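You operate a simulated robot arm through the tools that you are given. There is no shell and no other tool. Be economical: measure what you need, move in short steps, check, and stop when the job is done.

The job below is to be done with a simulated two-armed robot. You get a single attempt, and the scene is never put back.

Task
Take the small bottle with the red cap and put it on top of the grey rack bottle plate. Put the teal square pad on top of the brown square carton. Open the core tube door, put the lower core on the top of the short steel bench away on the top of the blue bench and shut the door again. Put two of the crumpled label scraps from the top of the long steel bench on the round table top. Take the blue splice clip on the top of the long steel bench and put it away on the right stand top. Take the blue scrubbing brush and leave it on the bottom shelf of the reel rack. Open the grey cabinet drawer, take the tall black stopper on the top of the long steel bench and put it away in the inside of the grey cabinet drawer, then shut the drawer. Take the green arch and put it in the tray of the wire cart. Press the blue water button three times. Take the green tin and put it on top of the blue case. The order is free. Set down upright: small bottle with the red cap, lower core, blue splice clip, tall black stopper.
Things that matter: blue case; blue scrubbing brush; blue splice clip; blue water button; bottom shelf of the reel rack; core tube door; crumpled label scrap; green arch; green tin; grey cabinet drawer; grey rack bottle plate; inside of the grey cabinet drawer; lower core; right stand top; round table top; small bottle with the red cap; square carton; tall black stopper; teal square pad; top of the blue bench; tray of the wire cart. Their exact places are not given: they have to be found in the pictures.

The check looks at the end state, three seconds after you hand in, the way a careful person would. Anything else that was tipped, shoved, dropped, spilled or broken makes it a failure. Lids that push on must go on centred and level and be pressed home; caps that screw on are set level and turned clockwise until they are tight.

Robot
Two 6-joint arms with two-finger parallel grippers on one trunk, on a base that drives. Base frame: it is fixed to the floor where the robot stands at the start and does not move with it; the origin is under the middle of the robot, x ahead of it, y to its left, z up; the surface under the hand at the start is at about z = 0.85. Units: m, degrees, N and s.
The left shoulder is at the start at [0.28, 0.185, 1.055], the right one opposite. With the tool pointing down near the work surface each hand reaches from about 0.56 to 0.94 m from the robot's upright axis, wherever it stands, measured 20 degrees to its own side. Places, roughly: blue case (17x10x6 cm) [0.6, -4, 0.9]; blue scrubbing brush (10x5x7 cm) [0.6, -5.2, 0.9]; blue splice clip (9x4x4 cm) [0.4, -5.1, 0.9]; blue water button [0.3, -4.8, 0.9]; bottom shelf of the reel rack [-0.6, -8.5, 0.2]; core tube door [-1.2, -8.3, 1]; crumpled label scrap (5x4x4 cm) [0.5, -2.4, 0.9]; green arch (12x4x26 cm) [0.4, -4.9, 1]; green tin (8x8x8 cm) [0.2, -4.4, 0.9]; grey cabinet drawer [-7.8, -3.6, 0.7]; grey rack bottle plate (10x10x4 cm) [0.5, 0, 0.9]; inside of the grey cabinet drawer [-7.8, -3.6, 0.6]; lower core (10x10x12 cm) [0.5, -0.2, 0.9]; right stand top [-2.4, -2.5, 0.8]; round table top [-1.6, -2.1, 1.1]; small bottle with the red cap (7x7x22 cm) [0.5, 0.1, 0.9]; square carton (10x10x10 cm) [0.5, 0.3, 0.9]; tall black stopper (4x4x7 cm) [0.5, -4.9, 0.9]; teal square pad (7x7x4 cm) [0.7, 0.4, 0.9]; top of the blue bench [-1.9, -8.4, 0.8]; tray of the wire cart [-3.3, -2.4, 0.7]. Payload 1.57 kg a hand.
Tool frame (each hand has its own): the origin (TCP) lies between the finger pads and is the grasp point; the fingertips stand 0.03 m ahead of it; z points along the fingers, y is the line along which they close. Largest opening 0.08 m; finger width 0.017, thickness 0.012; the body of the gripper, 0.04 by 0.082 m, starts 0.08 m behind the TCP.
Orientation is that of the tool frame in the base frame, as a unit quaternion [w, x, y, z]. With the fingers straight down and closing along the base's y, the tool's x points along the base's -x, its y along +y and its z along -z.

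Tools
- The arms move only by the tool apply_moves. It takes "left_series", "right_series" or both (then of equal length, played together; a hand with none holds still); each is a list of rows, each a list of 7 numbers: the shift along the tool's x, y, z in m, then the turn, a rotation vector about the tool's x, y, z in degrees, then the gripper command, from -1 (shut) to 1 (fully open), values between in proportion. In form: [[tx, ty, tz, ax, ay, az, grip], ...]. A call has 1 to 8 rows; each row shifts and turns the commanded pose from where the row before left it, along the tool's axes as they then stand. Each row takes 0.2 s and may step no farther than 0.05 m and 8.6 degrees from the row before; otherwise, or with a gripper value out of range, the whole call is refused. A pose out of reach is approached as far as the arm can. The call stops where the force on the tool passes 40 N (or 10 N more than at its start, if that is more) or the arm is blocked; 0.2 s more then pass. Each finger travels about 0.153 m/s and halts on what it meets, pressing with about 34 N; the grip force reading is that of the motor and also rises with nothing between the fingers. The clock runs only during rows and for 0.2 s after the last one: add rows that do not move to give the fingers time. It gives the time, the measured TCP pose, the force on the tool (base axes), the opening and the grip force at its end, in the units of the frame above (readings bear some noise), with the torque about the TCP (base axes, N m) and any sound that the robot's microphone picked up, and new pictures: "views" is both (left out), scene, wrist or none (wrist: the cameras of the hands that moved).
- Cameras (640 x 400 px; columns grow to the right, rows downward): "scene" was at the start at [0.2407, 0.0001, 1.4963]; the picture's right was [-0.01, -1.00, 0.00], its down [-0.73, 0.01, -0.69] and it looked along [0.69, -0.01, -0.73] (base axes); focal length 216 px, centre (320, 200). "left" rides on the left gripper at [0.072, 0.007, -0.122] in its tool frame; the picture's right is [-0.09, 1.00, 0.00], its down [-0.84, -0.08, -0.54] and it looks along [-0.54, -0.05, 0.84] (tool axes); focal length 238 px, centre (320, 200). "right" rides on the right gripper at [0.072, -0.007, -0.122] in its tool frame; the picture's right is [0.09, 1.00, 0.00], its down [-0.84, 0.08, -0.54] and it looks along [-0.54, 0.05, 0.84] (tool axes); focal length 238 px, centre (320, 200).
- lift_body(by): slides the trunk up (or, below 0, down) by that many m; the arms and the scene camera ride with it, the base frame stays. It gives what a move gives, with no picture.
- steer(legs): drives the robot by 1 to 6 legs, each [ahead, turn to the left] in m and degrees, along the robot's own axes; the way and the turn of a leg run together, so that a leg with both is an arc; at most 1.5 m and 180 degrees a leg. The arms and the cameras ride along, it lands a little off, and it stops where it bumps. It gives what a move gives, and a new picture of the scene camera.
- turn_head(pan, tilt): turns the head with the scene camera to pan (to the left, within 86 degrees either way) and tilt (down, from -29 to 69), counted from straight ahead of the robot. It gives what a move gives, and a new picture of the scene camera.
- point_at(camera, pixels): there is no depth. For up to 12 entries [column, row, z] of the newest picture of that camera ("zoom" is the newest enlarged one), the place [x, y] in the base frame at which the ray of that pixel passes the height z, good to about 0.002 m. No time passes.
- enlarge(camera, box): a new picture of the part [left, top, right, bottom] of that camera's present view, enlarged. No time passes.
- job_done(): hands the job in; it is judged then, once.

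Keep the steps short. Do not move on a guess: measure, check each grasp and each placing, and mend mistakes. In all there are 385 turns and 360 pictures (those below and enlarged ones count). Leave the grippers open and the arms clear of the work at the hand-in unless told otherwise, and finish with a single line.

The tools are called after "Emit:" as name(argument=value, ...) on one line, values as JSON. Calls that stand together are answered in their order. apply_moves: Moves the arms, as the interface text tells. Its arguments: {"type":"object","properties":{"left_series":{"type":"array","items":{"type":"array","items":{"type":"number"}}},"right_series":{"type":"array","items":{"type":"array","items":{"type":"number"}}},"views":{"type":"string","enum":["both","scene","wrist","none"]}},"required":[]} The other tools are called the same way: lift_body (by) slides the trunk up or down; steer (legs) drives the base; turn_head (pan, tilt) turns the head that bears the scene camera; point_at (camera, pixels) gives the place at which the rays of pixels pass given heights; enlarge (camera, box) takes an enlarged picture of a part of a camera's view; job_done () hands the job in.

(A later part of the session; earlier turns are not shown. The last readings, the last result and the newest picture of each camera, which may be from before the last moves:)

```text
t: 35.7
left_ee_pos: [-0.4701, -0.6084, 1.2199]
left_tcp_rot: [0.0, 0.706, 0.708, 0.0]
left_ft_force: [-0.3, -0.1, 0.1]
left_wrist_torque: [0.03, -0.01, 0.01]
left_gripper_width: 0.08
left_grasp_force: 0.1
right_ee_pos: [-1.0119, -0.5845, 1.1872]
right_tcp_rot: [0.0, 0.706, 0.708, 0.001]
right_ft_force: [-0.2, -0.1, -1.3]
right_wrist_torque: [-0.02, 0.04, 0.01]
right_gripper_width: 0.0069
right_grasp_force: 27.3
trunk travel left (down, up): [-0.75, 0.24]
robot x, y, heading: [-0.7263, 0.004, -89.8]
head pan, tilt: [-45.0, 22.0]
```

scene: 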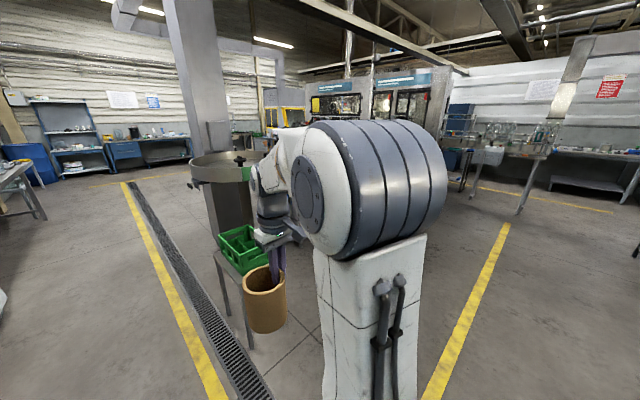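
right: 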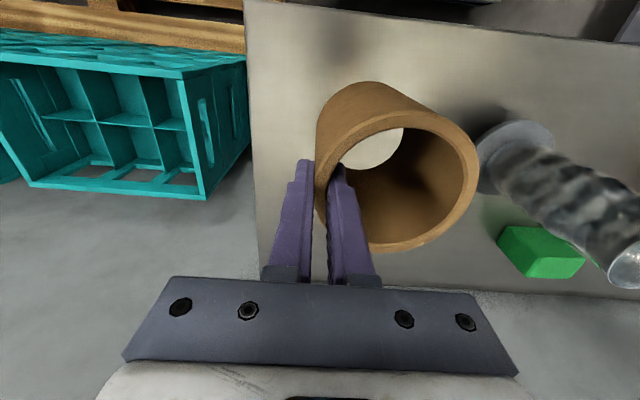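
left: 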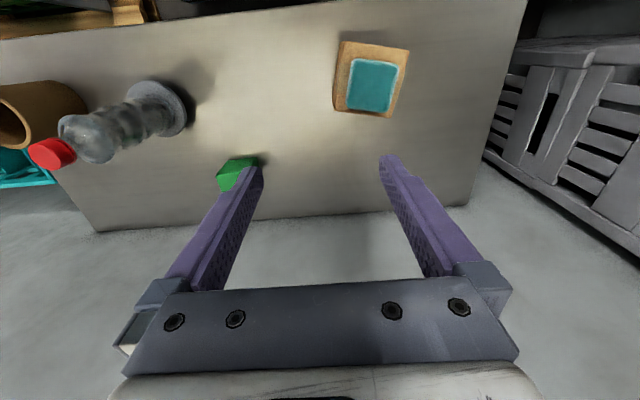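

Emit:
turn_head(pan=0, tilt=35)

Emit:
point_at(camera="scene", pixels=[[332, 200, 0], [335, 300, 0]])

```text
t: 36.8
left_ee_pos: [-0.4697, -0.6093, 1.2192]
left_tcp_rot: [0.0, 0.706, 0.709, 0.0]
left_ft_force: [-0.2, -0.4, -0.5]
left_wrist_torque: [0.01, 0.0, 0.0]
left_gripper_width: 0.08
left_grasp_force: 0.0
right_ee_pos: [-1.0113, -0.5845, 1.1871]
right_tcp_rot: [0.0, 0.706, 0.709, -0.001]
right_ft_force: [0.4, -0.2, -0.7]
right_wrist_torque: [0.0, 0.03, 0.03]
right_gripper_width: 0.007
right_grasp_force: 26.5
trunk travel left (down, up): [-0.75, 0.24]
robot x, y, heading: [-0.7312, -0.0009, -90.0]
head pan, tilt: [0.0, 35.0]
```

scene: 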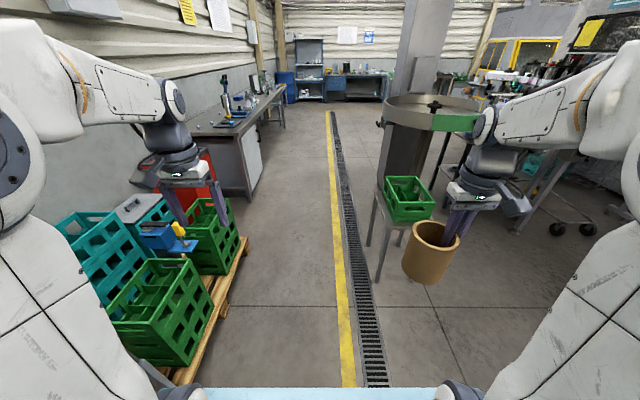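

```text
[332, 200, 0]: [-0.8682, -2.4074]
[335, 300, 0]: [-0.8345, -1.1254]
```

Emit:
point_at(camera="scene", pixels=[[368, 245, 0], [378, 283, 0], [384, 172, 0], [249, 240, 0], [222, 318, 0], [253, 200, 0], [275, 90, 0.88], [248, 133, 0.88], [375, 195, 0.5], [330, 110, 0], [328, 92, 0], [325, 102, 0]])

```text
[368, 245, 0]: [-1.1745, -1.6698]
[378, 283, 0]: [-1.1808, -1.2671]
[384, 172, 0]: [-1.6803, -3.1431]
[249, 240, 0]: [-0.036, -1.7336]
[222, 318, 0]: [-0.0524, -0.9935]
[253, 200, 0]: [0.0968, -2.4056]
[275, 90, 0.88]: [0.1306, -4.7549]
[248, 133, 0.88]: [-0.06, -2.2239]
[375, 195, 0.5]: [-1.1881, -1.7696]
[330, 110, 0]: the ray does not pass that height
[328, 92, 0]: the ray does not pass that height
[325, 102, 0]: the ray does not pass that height
```

The corridor is free from x≈-1.17 (stool) to -0.04 (pallet). Driving down it toward the long bench with a slight shift left.

Emit:
steer(legs=[[0, 5], [1.5, 0], [0, -5], [1.5, 0], [1.3, 0]])

```text
t: 58.4
left_ee_pos: [-0.3123, -4.898, 1.2203]
left_tcp_rot: [0.0, 0.706, 0.708, 0.001]
left_ft_force: [-0.1, -0.3, 0.5]
left_wrist_torque: [0.0, -0.01, -0.03]
left_gripper_width: 0.0799
left_grasp_force: 0.1
right_ee_pos: [-0.8538, -4.8712, 1.1877]
right_tcp_rot: [0.001, 0.706, 0.708, 0.0]
right_ft_force: [0.3, 0.1, -0.1]
right_wrist_torque: [-0.01, 0.0, 0.02]
right_gripper_width: 0.0073
right_grasp_force: 26.8
trunk travel left (down, up): [-0.75, 0.24]
robot x, y, heading: [-0.5723, -4.286, -90.2]
head pan, tilt: [0.0, 35.0]
```

scene: 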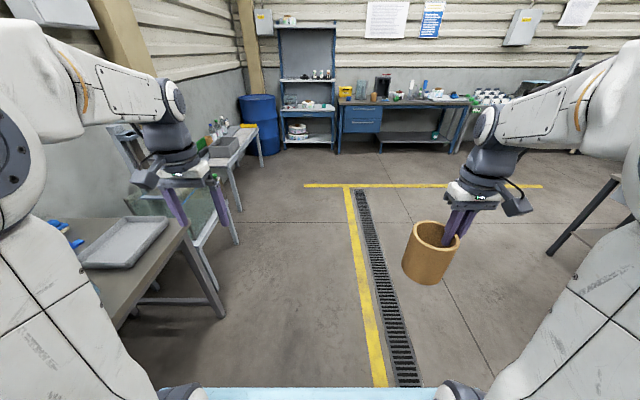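

Emit:
turn_head(pan=75, tilt=35)

```text
t: 59.9
left_ee_pos: [-0.3126, -4.8978, 1.2205]
left_tcp_rot: [0.0, 0.706, 0.708, 0.0]
left_ft_force: [0.9, -0.4, -0.5]
left_wrist_torque: [-0.02, 0.03, 0.01]
left_gripper_width: 0.0802
left_grasp_force: 0.1
right_ee_pos: [-0.8548, -4.872, 1.1876]
right_tcp_rot: [0.0, 0.707, 0.708, 0.0]
right_ft_force: [0.7, 0.8, -1.0]
right_wrist_torque: [0.0, 0.04, 0.02]
right_gripper_width: 0.0073
right_grasp_force: 26.0
trunk travel left (down, up): [-0.75, 0.24]
robot x, y, heading: [-0.5657, -4.2859, -90.1]
head pan, tilt: [75.0, 35.0]
```

scene: 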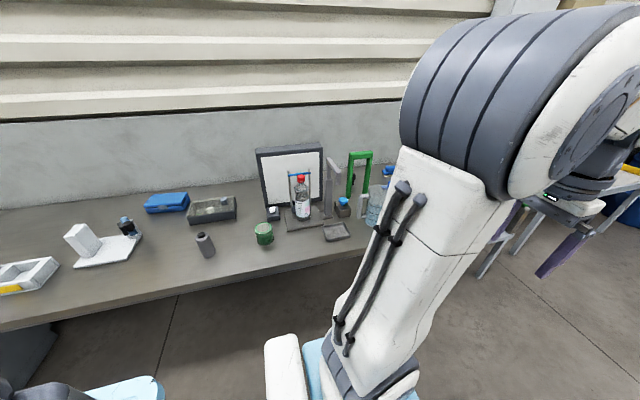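

Emit:
steer(legs=[[0.6, 0], [0, 90]])

Emit:
turn_head(pan=0, tilt=40)

```text
t: 67.1
left_ee_pos: [0.0403, -4.6297, 1.2208]
left_tcp_rot: [-0.001, -0.001, 1.0, 0.0]
left_ft_force: [0.9, -0.4, 0.3]
left_wrist_torque: [0.05, -0.02, 0.05]
left_gripper_width: 0.08
left_grasp_force: 0.1
right_ee_pos: [0.0142, -5.1706, 1.1873]
right_tcp_rot: [0.0, -0.002, 1.0, 0.0]
right_ft_force: [0.9, 0.2, -0.2]
right_wrist_torque: [0.0, 0.01, -0.01]
right_gripper_width: 0.0072
right_grasp_force: 26.8
trunk travel left (down, up): [-0.75, 0.24]
robot x, y, heading: [-0.5734, -4.8857, 0.0]
head pan, tilt: [75.0, 35.0]
```

scene: 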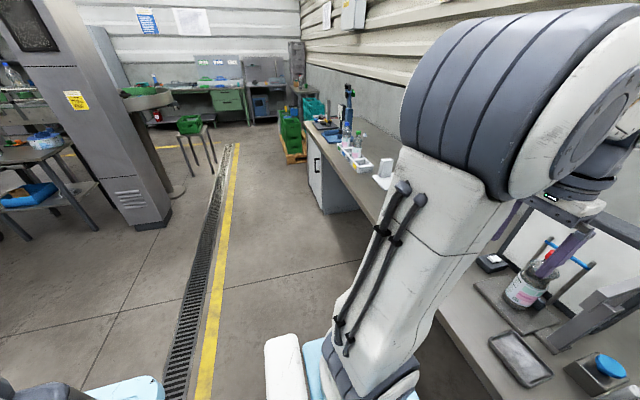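

```text
t: 68.5
left_ee_pos: [0.039, -4.6301, 1.22]
left_tcp_rot: [-0.001, -0.001, 1.0, 0.0]
left_ft_force: [0.7, 0.2, -0.2]
left_wrist_torque: [-0.02, 0.02, 0.02]
left_gripper_width: 0.0798
left_grasp_force: 0.0
right_ee_pos: [0.0145, -5.1705, 1.1884]
right_tcp_rot: [0.0, -0.001, 1.0, 0.001]
right_ft_force: [0.3, -0.1, -1.2]
right_wrist_torque: [-0.05, 0.03, 0.01]
right_gripper_width: 0.007
right_grasp_force: 26.5
trunk travel left (down, up): [-0.75, 0.24]
robot x, y, heading: [-0.5717, -4.8866, 0.1]
head pan, tilt: [0.0, 40.0]
```

scene: 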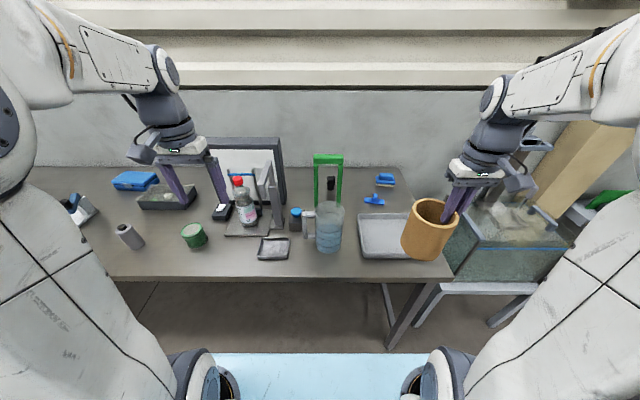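

Emit:
enlarge(camera="scene", box=[80, 140, 280, 265])

Emit:
enlarge(camera="scene", box=[230, 140, 430, 265])

```text
3.20 times, centred on (180, 202) of scene
```

zoom: 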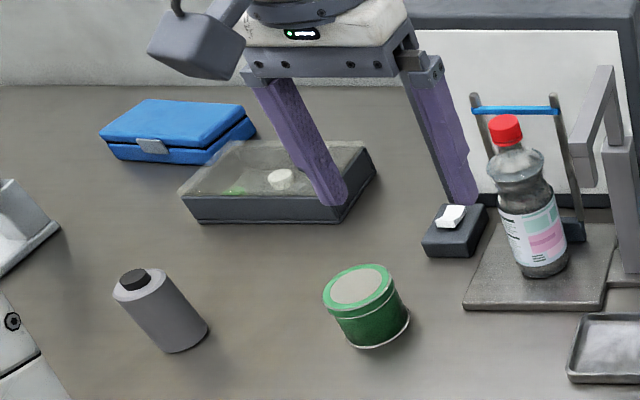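

```text
3.20 times, centred on (330, 202) of scene
```

zoom: 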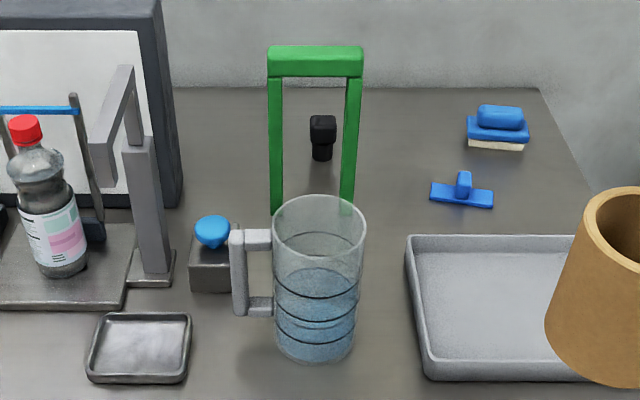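

Emit:
point_at(camera="zoom", pixels=[[500, 112, 0.91], [496, 147, 0.85], [468, 145, 0.85], [524, 149, 0.85], [463, 200, 0.86], [463, 175, 0.885], [322, 158, 0.85], [322, 120, 0.915], [315, 50, 1.11], [276, 212, 0.85], [350, 212, 0.85], [212, 226, 0.9]])

Emit:
point_at(camera="scene", pixels=[[193, 242, 0.85], [190, 229, 0.93], [135, 182, 0.91], [320, 205, 0.85], [332, 247, 0.85], [200, 280, 0.85], [400, 282, 0.85], [245, 230, 0.85]])

```text
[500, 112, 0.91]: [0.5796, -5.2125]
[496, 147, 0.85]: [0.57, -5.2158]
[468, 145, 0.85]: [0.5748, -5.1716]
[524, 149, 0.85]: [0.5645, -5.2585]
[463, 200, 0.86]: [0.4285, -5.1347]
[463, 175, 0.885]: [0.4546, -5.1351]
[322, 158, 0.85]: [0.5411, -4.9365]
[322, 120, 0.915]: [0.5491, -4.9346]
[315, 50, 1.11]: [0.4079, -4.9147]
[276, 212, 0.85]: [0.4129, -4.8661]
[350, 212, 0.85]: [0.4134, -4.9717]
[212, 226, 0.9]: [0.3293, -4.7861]
```

```text
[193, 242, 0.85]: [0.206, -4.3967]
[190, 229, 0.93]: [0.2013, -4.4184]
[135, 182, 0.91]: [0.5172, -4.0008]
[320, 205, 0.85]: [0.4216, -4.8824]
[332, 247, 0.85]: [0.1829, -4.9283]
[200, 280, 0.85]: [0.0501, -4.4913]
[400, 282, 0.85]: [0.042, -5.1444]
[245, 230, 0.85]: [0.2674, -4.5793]
```

Bench front edge is x≈0.045, brush at (0.57,-5.215). I'll relocate to y≈-5.4 so the free left hand can take it, holding the core high.

Emit:
apply_moves(right_series=[[0.03, 0, -0.04, 0, 0, 0, -1], [0.03, 0, -0.04, 0, 0, 0, -1]], views="none")

Emit:
steer(legs=[[0, -90], [0.5, 0], [0, 90]])

```text
t: 69.2
left_ee_pos: [0.0414, -4.6297, 1.221]
left_tcp_rot: [0.0, -0.001, 1.0, 0.0]
left_ft_force: [0.3, 0.9, -0.4]
left_wrist_torque: [-0.03, 0.0, 0.0]
left_gripper_width: 0.08
left_grasp_force: 0.0
right_ee_pos: [-0.0458, -5.1708, 1.2687]
right_tcp_rot: [0.001, -0.002, 1.0, -0.001]
right_ft_force: [-0.4, 0.0, -1.4]
right_wrist_torque: [-0.07, 0.0, -0.01]
right_gripper_width: 0.0071
right_grasp_force: 26.1
trunk travel left (down, up): [-0.75, 0.24]
robot x, y, heading: [-0.5675, -4.8823, 0.3]
head pan, tilt: [0.0, 40.0]
```

```text
t: 79.7
left_ee_pos: [0.0411, -5.1381, 1.2201]
left_tcp_rot: [0.0, 0.008, 1.0, 0.0]
left_ft_force: [-0.2, -0.3, -0.5]
left_wrist_torque: [0.01, 0.03, -0.01]
left_gripper_width: 0.0799
left_grasp_force: 0.0
right_ee_pos: [-0.0539, -5.678, 1.2676]
right_tcp_rot: [0.0, 0.008, 1.0, 0.0]
right_ft_force: [0.3, 0.0, 0.2]
right_wrist_torque: [-0.02, 0.03, 0.01]
right_gripper_width: 0.0071
right_grasp_force: 26.5
trunk travel left (down, up): [-0.75, 0.24]
robot x, y, heading: [-0.5742, -5.3874, -1.2]
head pan, tilt: [0.0, 40.0]
```

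scene: 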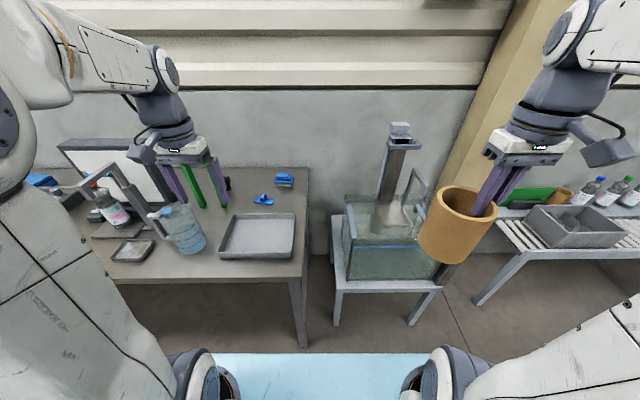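

Emit:
point_at(camera="scene", pixels=[[336, 325, 0], [412, 326, 0], [303, 347, 0], [336, 285, 0.5], [443, 285, 0.5], [300, 280, 0.85], [283, 183, 0.88], [263, 200, 0.86], [345, 281, 0.6], [437, 280, 0.6]])

Emit:
enlarge(camera="scene", box=[220, 140, 480, 302])

```text
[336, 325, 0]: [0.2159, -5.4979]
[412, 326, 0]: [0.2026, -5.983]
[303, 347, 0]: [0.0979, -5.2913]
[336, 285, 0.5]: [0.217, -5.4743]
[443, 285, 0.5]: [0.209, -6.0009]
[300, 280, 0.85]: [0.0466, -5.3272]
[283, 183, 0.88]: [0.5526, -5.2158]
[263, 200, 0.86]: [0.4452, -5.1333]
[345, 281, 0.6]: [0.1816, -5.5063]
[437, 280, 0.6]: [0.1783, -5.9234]
```

```text
2.46 times, centred on (350, 221) of scene
```

zoom: 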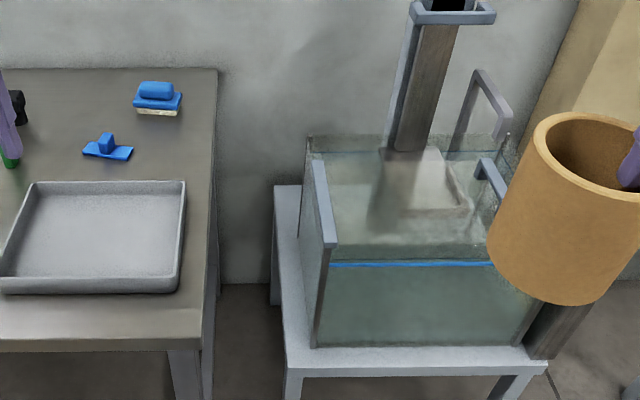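

Emit:
apply_moves(right_series=[[0.04, 0, 0, 0, 0, 0, -1], [0.02, 0, 0, 0, 0, 0, -1]], views="none")

Emit:
steer(legs=[[0.27, 1.2]])

```text
t: 80.3
left_ee_pos: [0.0403, -5.1383, 1.2203]
left_tcp_rot: [0.0, 0.007, 1.0, 0.0]
left_ft_force: [0.2, -1.0, 0.6]
left_wrist_torque: [-0.01, -0.01, 0.01]
left_gripper_width: 0.08
left_grasp_force: 0.0
right_ee_pos: [-0.1001, -5.6857, 1.2682]
right_tcp_rot: [-0.002, 0.007, 1.0, 0.0]
right_ft_force: [0.6, -0.1, -0.7]
right_wrist_torque: [0.0, 0.02, -0.01]
right_gripper_width: 0.0075
right_grasp_force: 25.8
right hand out of reach, approached as far as the arm can: row 2
trunk travel left (down, up): [-0.75, 0.24]
robot x, y, heading: [-0.5698, -5.3845, -0.9]
head pan, tilt: [0.0, 40.0]
```

```text
t: 82.2
left_ee_pos: [0.3062, -5.1259, 1.2195]
left_tcp_rot: [0.0, -0.003, 1.0, 0.0]
left_ft_force: [-1.2, -0.2, 0.2]
left_wrist_torque: [0.02, -0.02, -0.01]
left_gripper_width: 0.0799
left_grasp_force: 0.1
right_ee_pos: [0.1779, -5.676, 1.2679]
right_tcp_rot: [-0.002, -0.002, 1.0, 0.001]
right_ft_force: [-0.5, 0.5, -0.9]
right_wrist_torque: [-0.07, -0.01, -0.01]
right_gripper_width: 0.0071
right_grasp_force: 26.6
trunk travel left (down, up): [-0.75, 0.24]
robot x, y, heading: [-0.3033, -5.3861, 0.3]
head pan, tilt: [0.0, 40.0]
```

scene: 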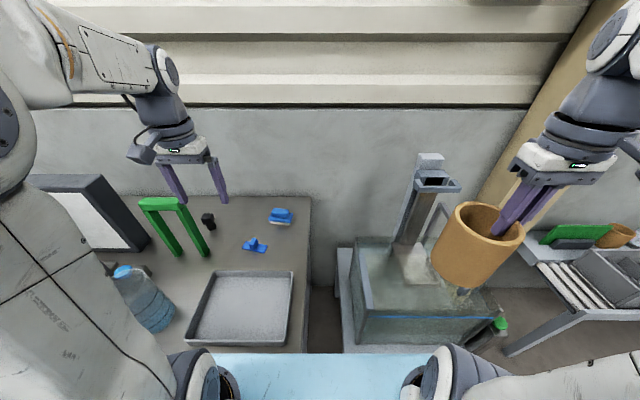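

Moving the left hand forward above the brush, then turning it so it closes along x.

Emit:
apply_moves(left_series=[[-0.037, -0.0124, 0.02, 0, 0, 0, 1], [-0.037, -0.0124, 0.02, 0, 0, 0, 1], [-0.037, -0.0124, 0.02, 0, 0, 0, 1], [-0.037, -0.0124, 0.02, 0, 0, 0, 1], [-0.037, -0.0124, 0.02, 0, 0, 0, 1], [-0.037, -0.0124, 0.02, 0, 0, 0, 1], [-0.037, -0.0124, 0.02, 0, 0, 0, 1]], views="none")

Emit:
apply_moves(left_series=[[0, 0, 0, 0, 0, -8.5, 1], [0, 0, 0, 0, 0, -8.5, 1], [0, 0, 0, 0, 0, -8.5, 1], [0, 0, 0, 0, 0, -8.5, 1], [0, 0, 0, 0, 0, -8.5, 1], [0, 0, 0, 0, 0, -8.5, 1], [0, 0, 0, 0, 0, -8.5, 1], [0, 0, 0, 0, 0, -8.5, 1]], views="wrist")

```text
t: 83.8
left_ee_pos: [0.5649, -5.2107, 1.0798]
left_tcp_rot: [-0.002, -0.003, 1.0, 0.0]
left_ft_force: [-0.4, 0.4, 0.3]
left_wrist_torque: [0.0, -0.04, 0.02]
left_gripper_width: 0.0799
left_grasp_force: 0.0
right_ee_pos: [0.1761, -5.6764, 1.2686]
right_tcp_rot: [-0.002, -0.002, 1.0, 0.001]
right_ft_force: [-0.3, 1.1, -0.6]
right_wrist_torque: [0.01, 0.0, 0.01]
right_gripper_width: 0.007
right_grasp_force: 26.4
trunk travel left (down, up): [-0.75, 0.24]
robot x, y, heading: [-0.3065, -5.3867, 0.3]
head pan, tilt: [0.0, 40.0]
```

```text
t: 85.6
left_ee_pos: [0.566, -5.2111, 1.0799]
left_tcp_rot: [0.0, -0.563, 0.827, 0.001]
left_ft_force: [-0.7, -0.4, 0.0]
left_wrist_torque: [0.01, 0.0, 0.02]
left_gripper_width: 0.0799
left_grasp_force: 0.2
right_ee_pos: [0.1768, -5.6746, 1.2697]
right_tcp_rot: [-0.002, -0.003, 1.0, 0.001]
right_ft_force: [0.2, 0.7, 0.0]
right_wrist_torque: [-0.05, -0.01, 0.04]
right_gripper_width: 0.007
right_grasp_force: 26.2
trunk travel left (down, up): [-0.75, 0.24]
robot x, y, heading: [-0.3003, -5.3858, 0.2]
head pan, tilt: [0.0, 40.0]
```

left: 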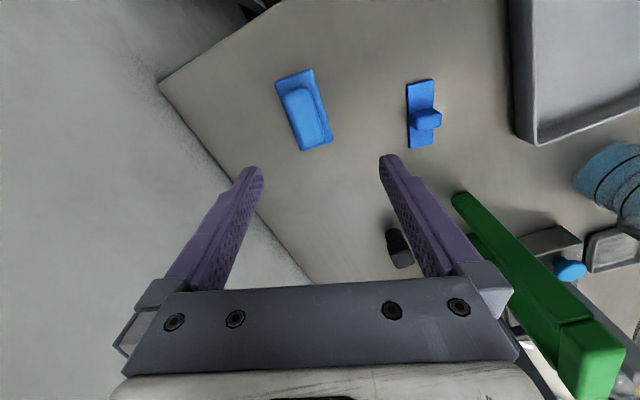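

Emit:
point_at(camera="left", pixels=[[275, 83, 0.88], [312, 70, 0.88], [333, 140, 0.88], [301, 151, 0.88], [297, 98, 0.91], [316, 139, 0.91], [307, 114, 0.91]])

Emit:
enlarge(camera="left", box=[240, 40, 460, 180])

```text
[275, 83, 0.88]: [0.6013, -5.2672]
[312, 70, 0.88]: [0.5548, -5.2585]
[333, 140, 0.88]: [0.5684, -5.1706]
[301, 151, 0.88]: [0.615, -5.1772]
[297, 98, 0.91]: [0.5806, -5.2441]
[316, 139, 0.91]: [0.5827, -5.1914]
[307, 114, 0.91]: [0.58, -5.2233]
```

```text
2.86 times, centred on (350, 110) of left
```

zoom: 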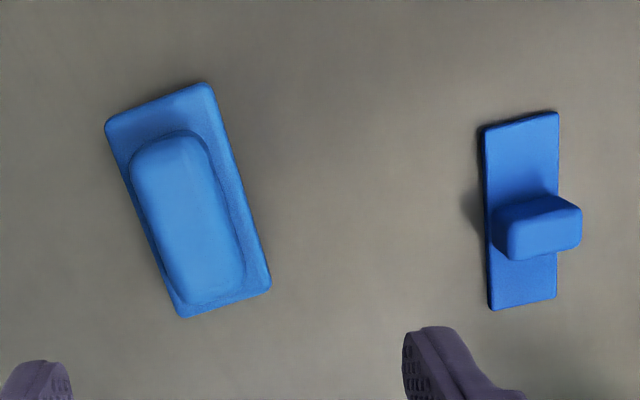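

Emit:
apply_moves(left_series=[[0, 0, 0.02, 0, 0, -6.65, 1], [0, 0, 0.03, 0, 0, -6.65, 1], [0.0053, -0.018, 0.03, 0, 0, 0, 1], [0, 0, 0.03, 0, 0, 0, 1], [0, 0, 0.03, 0, 0, 0, 1], [0, 0, 0, 0, 0, 0, 1]], views="wrist")

```text
t: 87.0
left_ee_pos: [0.5826, -5.2178, 0.9407]
left_tcp_rot: [0.0, -0.654, 0.757, -0.001]
left_ft_force: [-0.9, 0.2, 0.2]
left_wrist_torque: [-0.01, 0.0, -0.01]
left_gripper_width: 0.08
left_grasp_force: 0.2
right_ee_pos: [0.1775, -5.6753, 1.2691]
right_tcp_rot: [-0.002, -0.003, 1.0, 0.0]
right_ft_force: [-0.5, -0.3, -0.8]
right_wrist_torque: [-0.03, -0.01, 0.02]
right_gripper_width: 0.007
right_grasp_force: 26.9
trunk travel left (down, up): [-0.75, 0.24]
robot x, y, heading: [-0.3052, -5.3818, 0.0]
head pan, tilt: [0.0, 40.0]
```

left: 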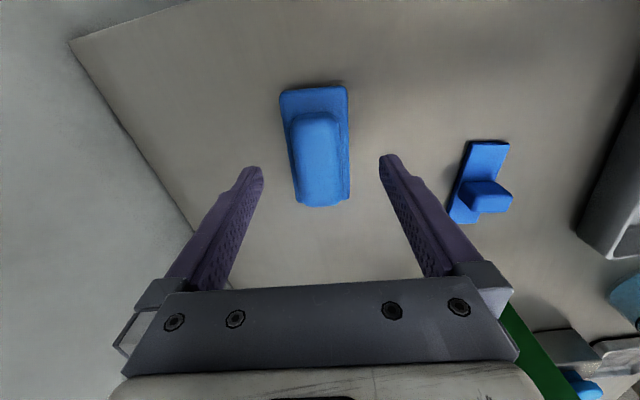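

Emit:
apply_moves(left_series=[[0, -0.001, 0.03, 0, 0, 0, 1], [0, 0, 0.018, 0, 0, 0, 1], [0, 0, 0, 0, 0, 0, 0], [0, 0, 0, 0, 0, 0, -1], [0, 0, 0, 0, 0, 0, -1], [0, 0, -0.03, 0, 0, 0, -1], [0, 0, -0.04, 0, 0, 0, -1]], views="wrist")

```text
t: 88.6
left_ee_pos: [0.5857, -5.2183, 0.9627]
left_tcp_rot: [0.0, -0.653, 0.757, 0.001]
left_ft_force: [1.1, -0.6, -1.7]
left_wrist_torque: [-0.02, 0.03, 0.0]
left_gripper_width: 0.0495
left_grasp_force: 34.2
right_ee_pos: [0.1775, -5.6775, 1.2701]
right_tcp_rot: [-0.002, -0.002, 1.0, 0.001]
right_ft_force: [0.8, -0.6, -1.8]
right_wrist_torque: [-0.03, -0.04, 0.04]
right_gripper_width: 0.0072
right_grasp_force: 26.3
trunk travel left (down, up): [-0.75, 0.24]
robot x, y, heading: [-0.3041, -5.3863, 0.2]
head pan, tilt: [0.0, 40.0]
```

left: 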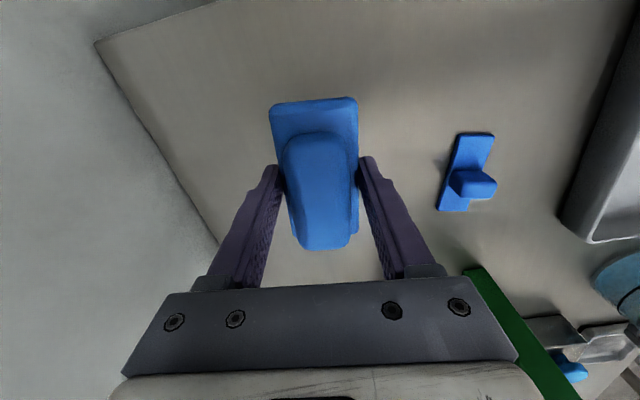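

Brush held. Raising it, pulling in, then backing out and turning toward the far end.

Emit:
apply_moves(left_series=[[0, 0, -0.05, 0, 0, 0, -1], [0, 0, -0.05, 0, 0, 0, -1], [0, 0, -0.05, 0, 0, 0, -1], [0, 0, -0.05, 0, 0, 0, -1], [0.006, 0.0395, 0, 0, 0, 0, -1], [0.006, 0.0395, 0, 0, 0, 0, -1], [0.006, 0.0395, 0, 0, 0, 0, -1], [0.006, 0.0395, 0, 0, 0, 0, -1]], views="none")

Emit:
steer(legs=[[-0.4, 0], [0, -90]])

```text
t: 90.4
left_ee_pos: [0.4013, -5.2197, 1.1414]
left_tcp_rot: [0.0, -0.653, 0.757, 0.0]
left_ft_force: [0.4, -0.3, -2.0]
left_wrist_torque: [0.01, 0.04, 0.0]
left_gripper_width: 0.0492
left_grasp_force: 33.9
left hand out of reach, approached as far as the arm can: row 3, 4
right_ee_pos: [0.1768, -5.6759, 1.2688]
right_tcp_rot: [-0.002, -0.003, 1.0, 0.0]
right_ft_force: [1.0, -0.7, -1.1]
right_wrist_torque: [-0.05, -0.02, -0.03]
right_gripper_width: 0.0071
right_grasp_force: 26.1
trunk travel left (down, up): [-0.75, 0.24]
robot x, y, heading: [-0.3052, -5.3861, 0.4]
head pan, tilt: [0.0, 40.0]
```

```text
t: 96.8
left_ee_pos: [-0.5521, -6.0938, 1.1422]
left_tcp_rot: [0.0, 0.084, 0.996, 0.001]
left_ft_force: [-0.9, -0.5, -0.9]
left_wrist_torque: [0.01, -0.01, 0.0]
left_gripper_width: 0.0492
left_grasp_force: 34.1
right_ee_pos: [-1.0038, -5.86, 1.2693]
right_tcp_rot: [0.0, 0.713, 0.701, 0.002]
right_ft_force: [-0.1, 0.0, -0.8]
right_wrist_torque: [0.01, 0.02, 0.02]
right_gripper_width: 0.0072
right_grasp_force: 26.3
trunk travel left (down, up): [-0.75, 0.24]
robot x, y, heading: [-0.7017, -5.3852, -91.0]
head pan, tilt: [0.0, 40.0]
```

scene: 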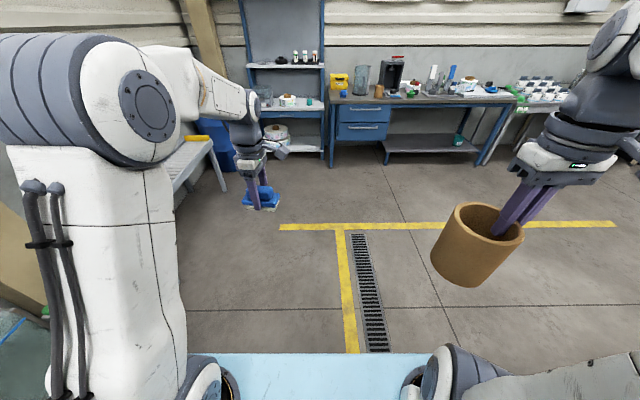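

Emit:
steer(legs=[[1.3, 0.8]])

Emit:
enlarge(camera="scene", box=[160, 0, 560, 250])

```text
t: 103.3
left_ee_pos: [-0.5598, -7.3882, 1.1431]
left_tcp_rot: [0.0, 0.08, 0.997, 0.001]
left_ft_force: [0.3, -0.6, -1.3]
left_wrist_torque: [0.0, 0.02, -0.01]
left_gripper_width: 0.0491
left_grasp_force: 33.4
right_ee_pos: [-1.0145, -7.1572, 1.2689]
right_tcp_rot: [-0.001, 0.71, 0.704, 0.002]
right_ft_force: [0.0, 0.0, -1.8]
right_wrist_torque: [-0.02, 0.02, -0.02]
right_gripper_width: 0.0071
right_grasp_force: 26.7
trunk travel left (down, up): [-0.75, 0.24]
robot x, y, heading: [-0.7182, -6.679, -90.6]
head pan, tilt: [0.0, 40.0]
```

scene: 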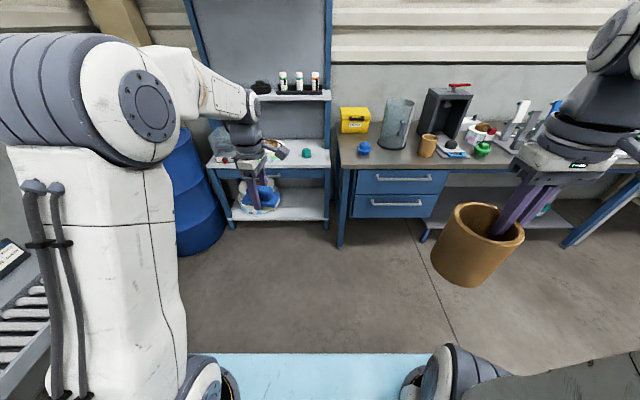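

```text
1.60 times, centred on (360, 125) of scene
```

zoom: 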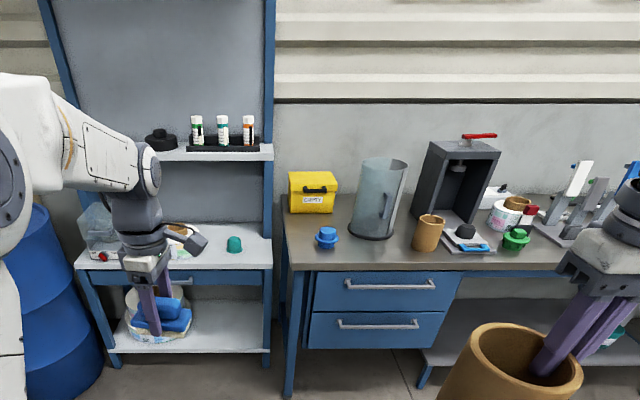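

Emit:
point_at(camera="scene", pixels=[[233, 219, 0.2], [327, 219, 0.2], [327, 188, 0.2], [300, 210, 0.2], [210, 167, 0.75], [328, 167, 0.75], [327, 228, 0], [340, 248, 0], [337, 168, 0.85], [430, 243, 0]])

Emit:
turn_head(pan=0, tilt=25)

```text
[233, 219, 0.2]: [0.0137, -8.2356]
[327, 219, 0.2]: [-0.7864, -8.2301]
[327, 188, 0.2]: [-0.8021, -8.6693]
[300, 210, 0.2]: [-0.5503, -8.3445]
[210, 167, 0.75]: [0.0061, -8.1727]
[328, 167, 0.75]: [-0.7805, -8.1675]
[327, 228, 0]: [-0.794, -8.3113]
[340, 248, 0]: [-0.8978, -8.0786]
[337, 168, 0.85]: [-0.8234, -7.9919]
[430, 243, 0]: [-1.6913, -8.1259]
```

```text
t: 104.1
left_ee_pos: [-0.5601, -7.3871, 1.1436]
left_tcp_rot: [0.0, 0.079, 0.997, 0.0]
left_ft_force: [0.2, 0.5, -1.2]
left_wrist_torque: [0.01, 0.0, -0.04]
left_gripper_width: 0.0492
left_grasp_force: 33.4
right_ee_pos: [-1.0149, -7.1585, 1.2688]
right_tcp_rot: [-0.001, 0.709, 0.705, 0.002]
right_ft_force: [-0.7, -0.2, -1.0]
right_wrist_torque: [0.05, 0.05, -0.04]
right_gripper_width: 0.0072
right_grasp_force: 26.5
trunk travel left (down, up): [-0.75, 0.24]
robot x, y, heading: [-0.719, -6.6779, -90.2]
head pan, tilt: [0.0, 25.0]
```

scene: 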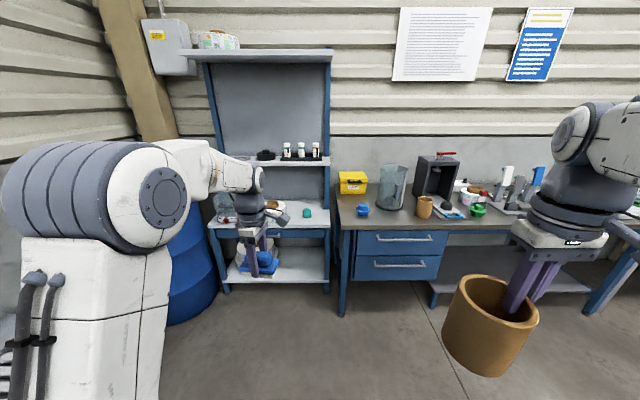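

Rack front y≈-8.23, bottom shelf free at x≈-0.45…-0.75. The core in the right hand would hit the blue bench when I crouch, so I'll first go to the blue bench and look at the tube. Raising and tucking the left hand, then driving.

Emit:
apply_moves(left_series=[[0, 0.04, -0.03, 0, 0, 0, -1], [0, 0.04, -0.03, 0, 0, 0, -1], [0, 0.04, -0.03, 0, 0, 0, -1]], views="none")

Emit:
steer(legs=[[0, -34], [0.95, 0], [0, 34]])

```text
t: 104.9
left_ee_pos: [-0.5408, -7.2686, 1.2333]
left_tcp_rot: [0.0, 0.08, 0.997, 0.0]
left_ft_force: [-0.6, -0.3, -1.0]
left_wrist_torque: [0.05, 0.02, 0.0]
left_gripper_width: 0.0491
left_grasp_force: 34.1
right_ee_pos: [-1.0153, -7.158, 1.2688]
right_tcp_rot: [0.0, 0.709, 0.705, 0.001]
right_ft_force: [0.6, -0.7, -1.2]
right_wrist_torque: [0.01, 0.05, -0.01]
right_gripper_width: 0.0072
right_grasp_force: 26.5
trunk travel left (down, up): [-0.75, 0.24]
robot x, y, heading: [-0.7148, -6.6815, -90.5]
head pan, tilt: [0.0, 25.0]
```

```text
t: 113.1
left_ee_pos: [-1.0827, -8.055, 1.2334]
left_tcp_rot: [0.0, 0.079, 0.997, 0.0]
left_ft_force: [-0.2, -0.6, -1.2]
left_wrist_torque: [-0.02, 0.01, -0.01]
left_gripper_width: 0.0494
left_grasp_force: 34.0
right_ee_pos: [-1.5569, -7.9446, 1.2694]
right_tcp_rot: [0.0, 0.71, 0.705, 0.002]
right_ft_force: [-0.7, 1.1, -0.8]
right_wrist_torque: [0.01, 0.03, 0.01]
right_gripper_width: 0.0073
right_grasp_force: 26.5
trunk travel left (down, up): [-0.75, 0.24]
robot x, y, heading: [-1.2587, -7.4689, -90.0]
head pan, tilt: [0.0, 25.0]
```

scene: 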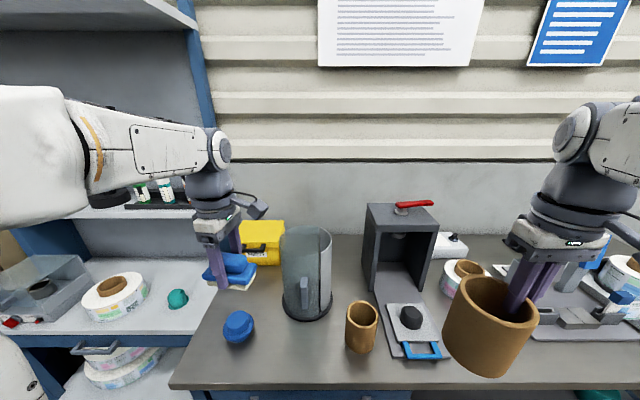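

Emit:
turn_head(pan=0, tilt=45)

Emit:
enlarge(camera="scene", box=[180, 90, 480, 278])

```text
t: 114.0
left_ee_pos: [-1.0824, -8.0565, 1.2342]
left_tcp_rot: [-0.001, 0.079, 0.997, -0.001]
left_ft_force: [-0.3, -0.4, -1.0]
left_wrist_torque: [0.01, 0.0, 0.0]
left_gripper_width: 0.0492
left_grasp_force: 33.8
right_ee_pos: [-1.5555, -7.9455, 1.2694]
right_tcp_rot: [0.0, 0.71, 0.704, 0.001]
right_ft_force: [-0.9, 0.4, -1.1]
right_wrist_torque: [0.01, 0.0, 0.04]
right_gripper_width: 0.0072
right_grasp_force: 25.9
trunk travel left (down, up): [-0.75, 0.24]
robot x, y, heading: [-1.2597, -7.4694, -90.2]
head pan, tilt: [0.0, 45.0]
```

scene: 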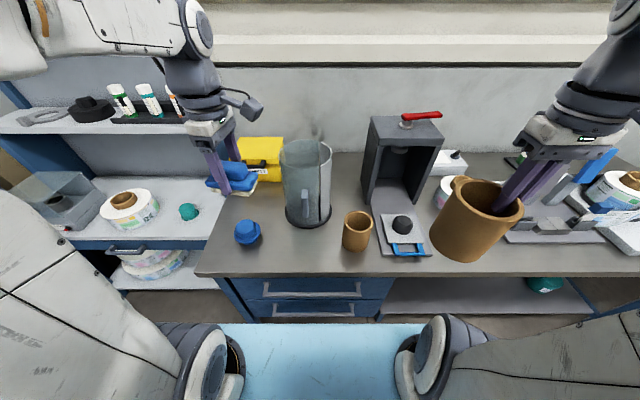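

```text
2.13 times, centred on (330, 184) of scene
```

zoom: 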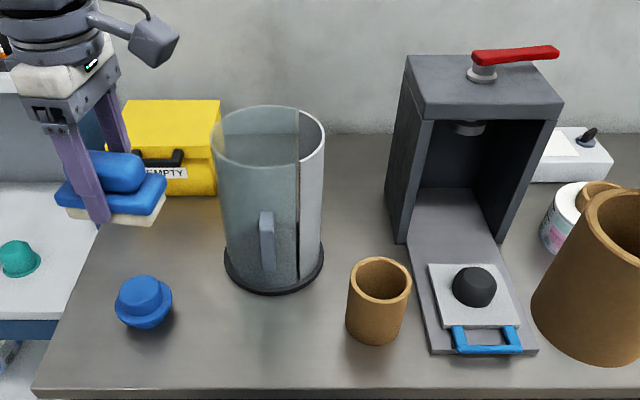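

Emit:
point_at(camera="zoom", pixels=[[275, 268, 0.8], [224, 255, 0.8], [324, 255, 0.8], [275, 293, 0.8], [146, 320, 0.8], [375, 335, 0.8], [300, 275, 0.8], [267, 212, 0.9], [268, 268, 0.83], [213, 135, 1.05], [325, 135, 1.05], [270, 390, 0.8]])

```text
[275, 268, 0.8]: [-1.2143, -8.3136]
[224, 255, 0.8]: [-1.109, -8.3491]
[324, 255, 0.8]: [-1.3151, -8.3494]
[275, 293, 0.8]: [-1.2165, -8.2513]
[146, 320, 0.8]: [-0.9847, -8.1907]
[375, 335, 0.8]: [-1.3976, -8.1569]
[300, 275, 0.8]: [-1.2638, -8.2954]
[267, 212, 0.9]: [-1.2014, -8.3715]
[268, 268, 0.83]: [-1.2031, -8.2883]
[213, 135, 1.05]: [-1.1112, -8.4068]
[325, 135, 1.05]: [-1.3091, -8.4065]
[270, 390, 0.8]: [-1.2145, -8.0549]
```

Emit:
turn_head(pan=-50, tilt=40)

```text
t: 115.1
left_ee_pos: [-1.0828, -8.0563, 1.233]
left_tcp_rot: [0.001, 0.08, 0.997, 0.0]
left_ft_force: [0.4, -0.5, -1.7]
left_wrist_torque: [0.0, 0.02, 0.04]
left_gripper_width: 0.0493
left_grasp_force: 34.0
right_ee_pos: [-1.5558, -7.9454, 1.2682]
right_tcp_rot: [-0.001, 0.709, 0.705, 0.003]
right_ft_force: [-0.3, 0.4, -1.5]
right_wrist_torque: [-0.03, 0.03, 0.03]
right_gripper_width: 0.007
right_grasp_force: 26.3
trunk travel left (down, up): [-0.75, 0.24]
robot x, y, heading: [-1.256, -7.4709, -90.3]
head pan, tilt: [-50.0, 40.0]
```

scene: 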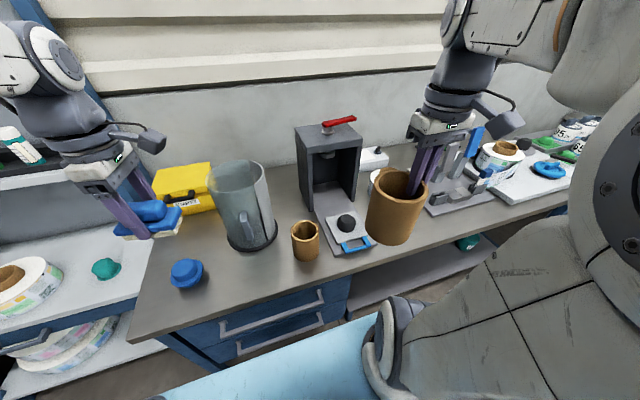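

Emit:
enlarge(camera="scene", box=[280, 120, 540, 282])

Emit:
point_at(camera="scene", pixels=[[374, 243, 0.8], [430, 216, 0.8], [408, 240, 0.8], [385, 185, 0.8], [300, 262, 0.8], [420, 240, 0.8], [420, 200, 0.8]])

```text
2.46 times, centred on (410, 201) of scene
```

zoom: 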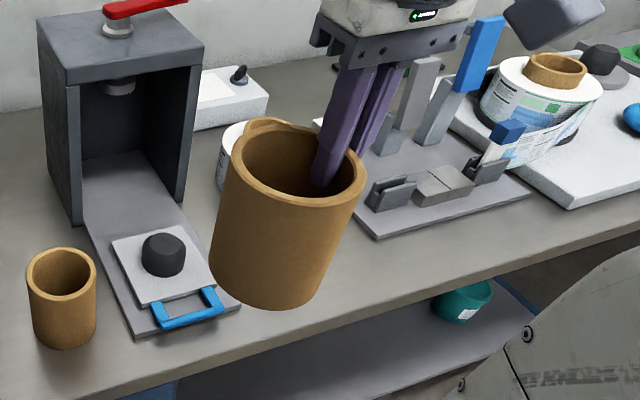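

```text
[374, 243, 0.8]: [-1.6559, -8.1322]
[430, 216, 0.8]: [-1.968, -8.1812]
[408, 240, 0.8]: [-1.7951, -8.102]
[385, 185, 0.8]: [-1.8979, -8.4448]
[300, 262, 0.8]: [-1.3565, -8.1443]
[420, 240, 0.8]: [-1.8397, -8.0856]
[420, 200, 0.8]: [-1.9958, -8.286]
```

Free spot on the blue bench right of the press: about (-1.78,-8.17). Moving the robot 0.34 m to the right.

Emit:
steer(legs=[[0, -90], [0.34, 0], [0, 90]])

Emit:
turn_head(pan=-15, tilt=45)

```text
t: 125.1
left_ee_pos: [-1.4225, -8.0499, 1.2328]
left_tcp_rot: [-0.001, 0.079, 0.997, 0.001]
left_ft_force: [0.1, -0.1, -0.7]
left_wrist_torque: [0.0, -0.03, 0.02]
left_gripper_width: 0.049
left_grasp_force: 34.2
right_ee_pos: [-1.8958, -7.9398, 1.2697]
right_tcp_rot: [-0.002, 0.709, 0.705, 0.002]
right_ft_force: [-0.3, -0.2, -0.8]
right_wrist_torque: [-0.01, 0.02, 0.03]
right_gripper_width: 0.0067
right_grasp_force: 27.0
trunk travel left (down, up): [-0.75, 0.24]
robot x, y, heading: [-1.5967, -7.4629, -90.5]
head pan, tilt: [-50.0, 40.0]
```

scene: 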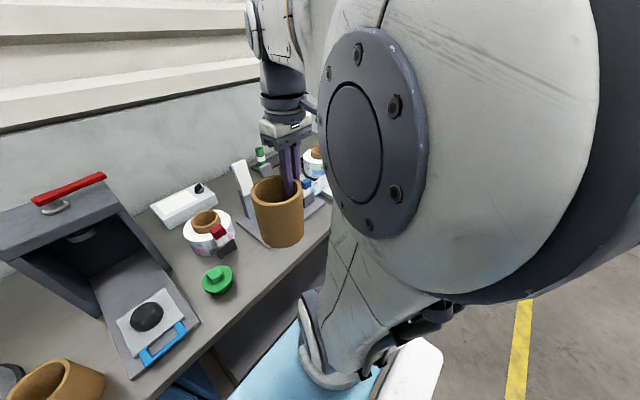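

```text
t: 126.1
left_ee_pos: [-1.4215, -8.0501, 1.2325]
left_tcp_rot: [0.0, 0.079, 0.997, 0.001]
left_ft_force: [0.1, -0.8, -0.7]
left_wrist_torque: [-0.05, -0.02, -0.01]
left_gripper_width: 0.0494
left_grasp_force: 33.5
right_ee_pos: [-1.8949, -7.9394, 1.2684]
right_tcp_rot: [-0.001, 0.711, 0.703, 0.003]
right_ft_force: [0.0, 0.0, -0.9]
right_wrist_torque: [0.01, 0.02, 0.02]
right_gripper_width: 0.0071
right_grasp_force: 26.2
trunk travel left (down, up): [-0.75, 0.24]
robot x, y, heading: [-1.6003, -7.4631, -90.3]
head pan, tilt: [-15.0, 45.0]
```

scene: 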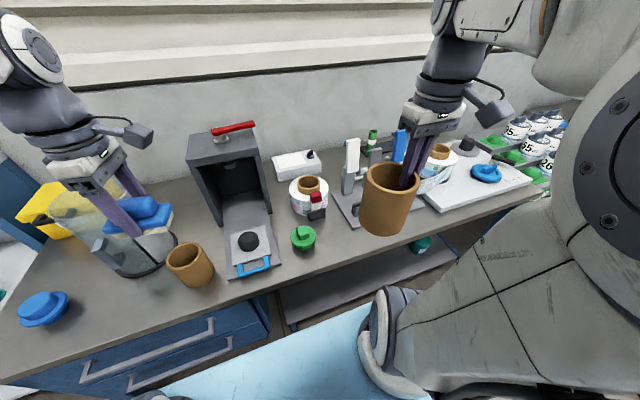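

Emit:
enlarge(camera="scene", box=[150, 130, 470, 330])

Emit:
point_at(camera="scene", pixels=[[303, 245, 0.8], [316, 240, 0.8], [291, 243, 0.8], [283, 262, 0.8], [352, 224, 0.8], [333, 183, 0.8], [325, 215, 0.8], [235, 278, 0.8], [303, 290, 0.8], [360, 268, 0.8]])

```text
2.00 times, centred on (310, 230) of scene
```

zoom: 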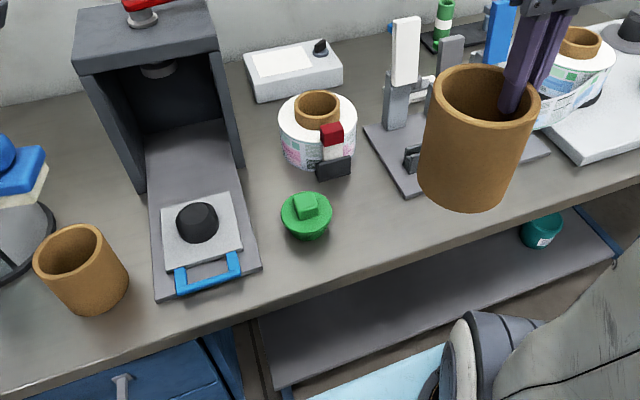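

```text
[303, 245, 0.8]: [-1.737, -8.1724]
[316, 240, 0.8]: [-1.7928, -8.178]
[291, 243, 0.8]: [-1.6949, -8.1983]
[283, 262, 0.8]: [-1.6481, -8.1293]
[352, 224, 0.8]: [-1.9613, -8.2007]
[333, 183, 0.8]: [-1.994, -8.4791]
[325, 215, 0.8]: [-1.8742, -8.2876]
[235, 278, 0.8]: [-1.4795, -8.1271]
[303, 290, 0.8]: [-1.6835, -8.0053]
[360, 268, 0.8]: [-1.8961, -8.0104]
```

Green knob at (-1.745,-8.18), clamp plate corner at (-1.96,-8.2). I'll set the core down at (-1.88,-8.15), TCP x≈-1.92.

Emit:
apply_moves(right_series=[[-0.042, -0.005, 0, 0, 0, 0, -1], [-0.042, -0.005, 0, 0, 0, 0, -1], [-0.042, -0.005, 0.01, 0, 0, 0, -1], [-0.042, -0.005, 0.02, 0, 0, 0, -1], [-0.042, -0.005, 0.02, 0, 0, 0, -1], [0, 0, 0.05, 0, 0, 0, -1], [0, 0, 0.05, 0, 0, 0, -1], [0, 0, 0.05, 0, 0, 0, -1]], views="both")

```text
t: 127.9
left_ee_pos: [-1.4224, -8.0494, 1.2336]
left_tcp_rot: [-0.001, 0.079, 0.997, 0.001]
left_ft_force: [0.2, 0.6, -1.7]
left_wrist_torque: [-0.03, 0.0, 0.02]
left_gripper_width: 0.049
left_grasp_force: 34.0
right_ee_pos: [-1.9225, -8.1487, 1.0665]
right_tcp_rot: [0.001, 0.711, 0.704, 0.001]
right_ft_force: [-0.2, 0.1, -0.1]
right_wrist_torque: [0.0, 0.03, -0.01]
right_gripper_width: 0.0073
right_grasp_force: 26.8
trunk travel left (down, up): [-0.75, 0.24]
robot x, y, heading: [-1.5991, -7.4627, -90.4]
head pan, tilt: [-15.0, 45.0]
```

scene: 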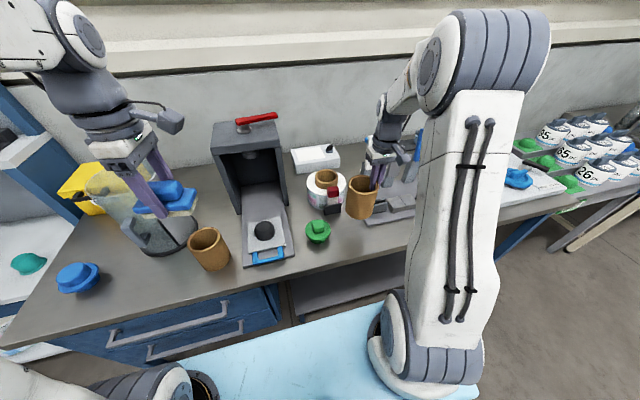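
right: 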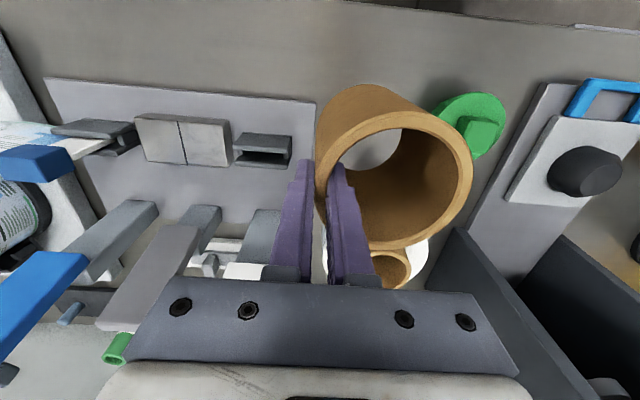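

Emit:
point_at(camera="right", pixels=[[316, 102, 0.81], [300, 165, 0.81], [437, 105, 0.8], [506, 125, 0.82], [400, 20, 0.8], [460, 160, 0.8]])

```text
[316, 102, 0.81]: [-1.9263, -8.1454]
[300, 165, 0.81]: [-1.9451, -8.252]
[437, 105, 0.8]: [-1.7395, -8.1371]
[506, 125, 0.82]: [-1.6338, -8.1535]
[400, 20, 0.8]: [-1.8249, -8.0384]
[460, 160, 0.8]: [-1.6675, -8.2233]
```

Emit:
apply_moves(right_series=[[0.024, 0.027, 0, 0, 0, 0, -1], [0, 0, 0.04, 0, 0, 0, -1], [0, 0, 0.04, 0, 0, 0, -1], [0, 0, 0.04, 0, 0, 0, -1], [0, 0, 0.02, 0, 0, 0, -1]], views="wrist")

```text
t: 129.0
left_ee_pos: [-1.4206, -8.0488, 1.2336]
left_tcp_rot: [0.001, 0.08, 0.997, 0.0]
left_ft_force: [0.7, 0.5, -1.5]
left_wrist_torque: [0.01, 0.0, -0.02]
left_gripper_width: 0.0492
left_grasp_force: 34.2
right_ee_pos: [-1.8949, -8.1264, 0.9504]
right_tcp_rot: [0.003, 0.71, 0.705, -0.003]
right_ft_force: [3.0, 5.9, 17.4]
right_wrist_torque: [0.25, -0.35, 0.1]
right_gripper_width: 0.0072
right_grasp_force: 26.6
trunk travel left (down, up): [-0.75, 0.24]
robot x, y, heading: [-1.5995, -7.4628, -90.3]
head pan, tilt: [-15.0, 45.0]
stopped in row 5 (right hand): the force on the tool passed its limit at 124 N (the readings are from after the stop); the commanded pose is now the measured one
```

right: 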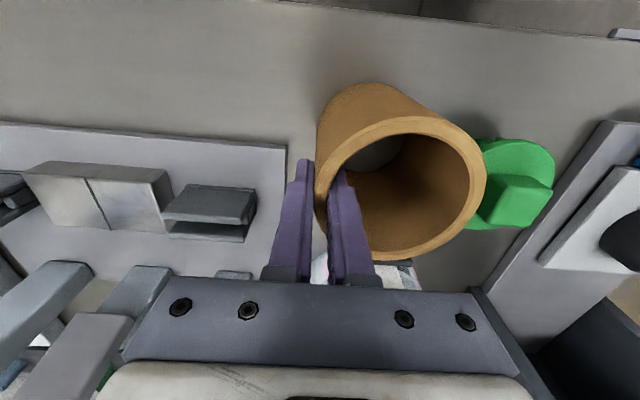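

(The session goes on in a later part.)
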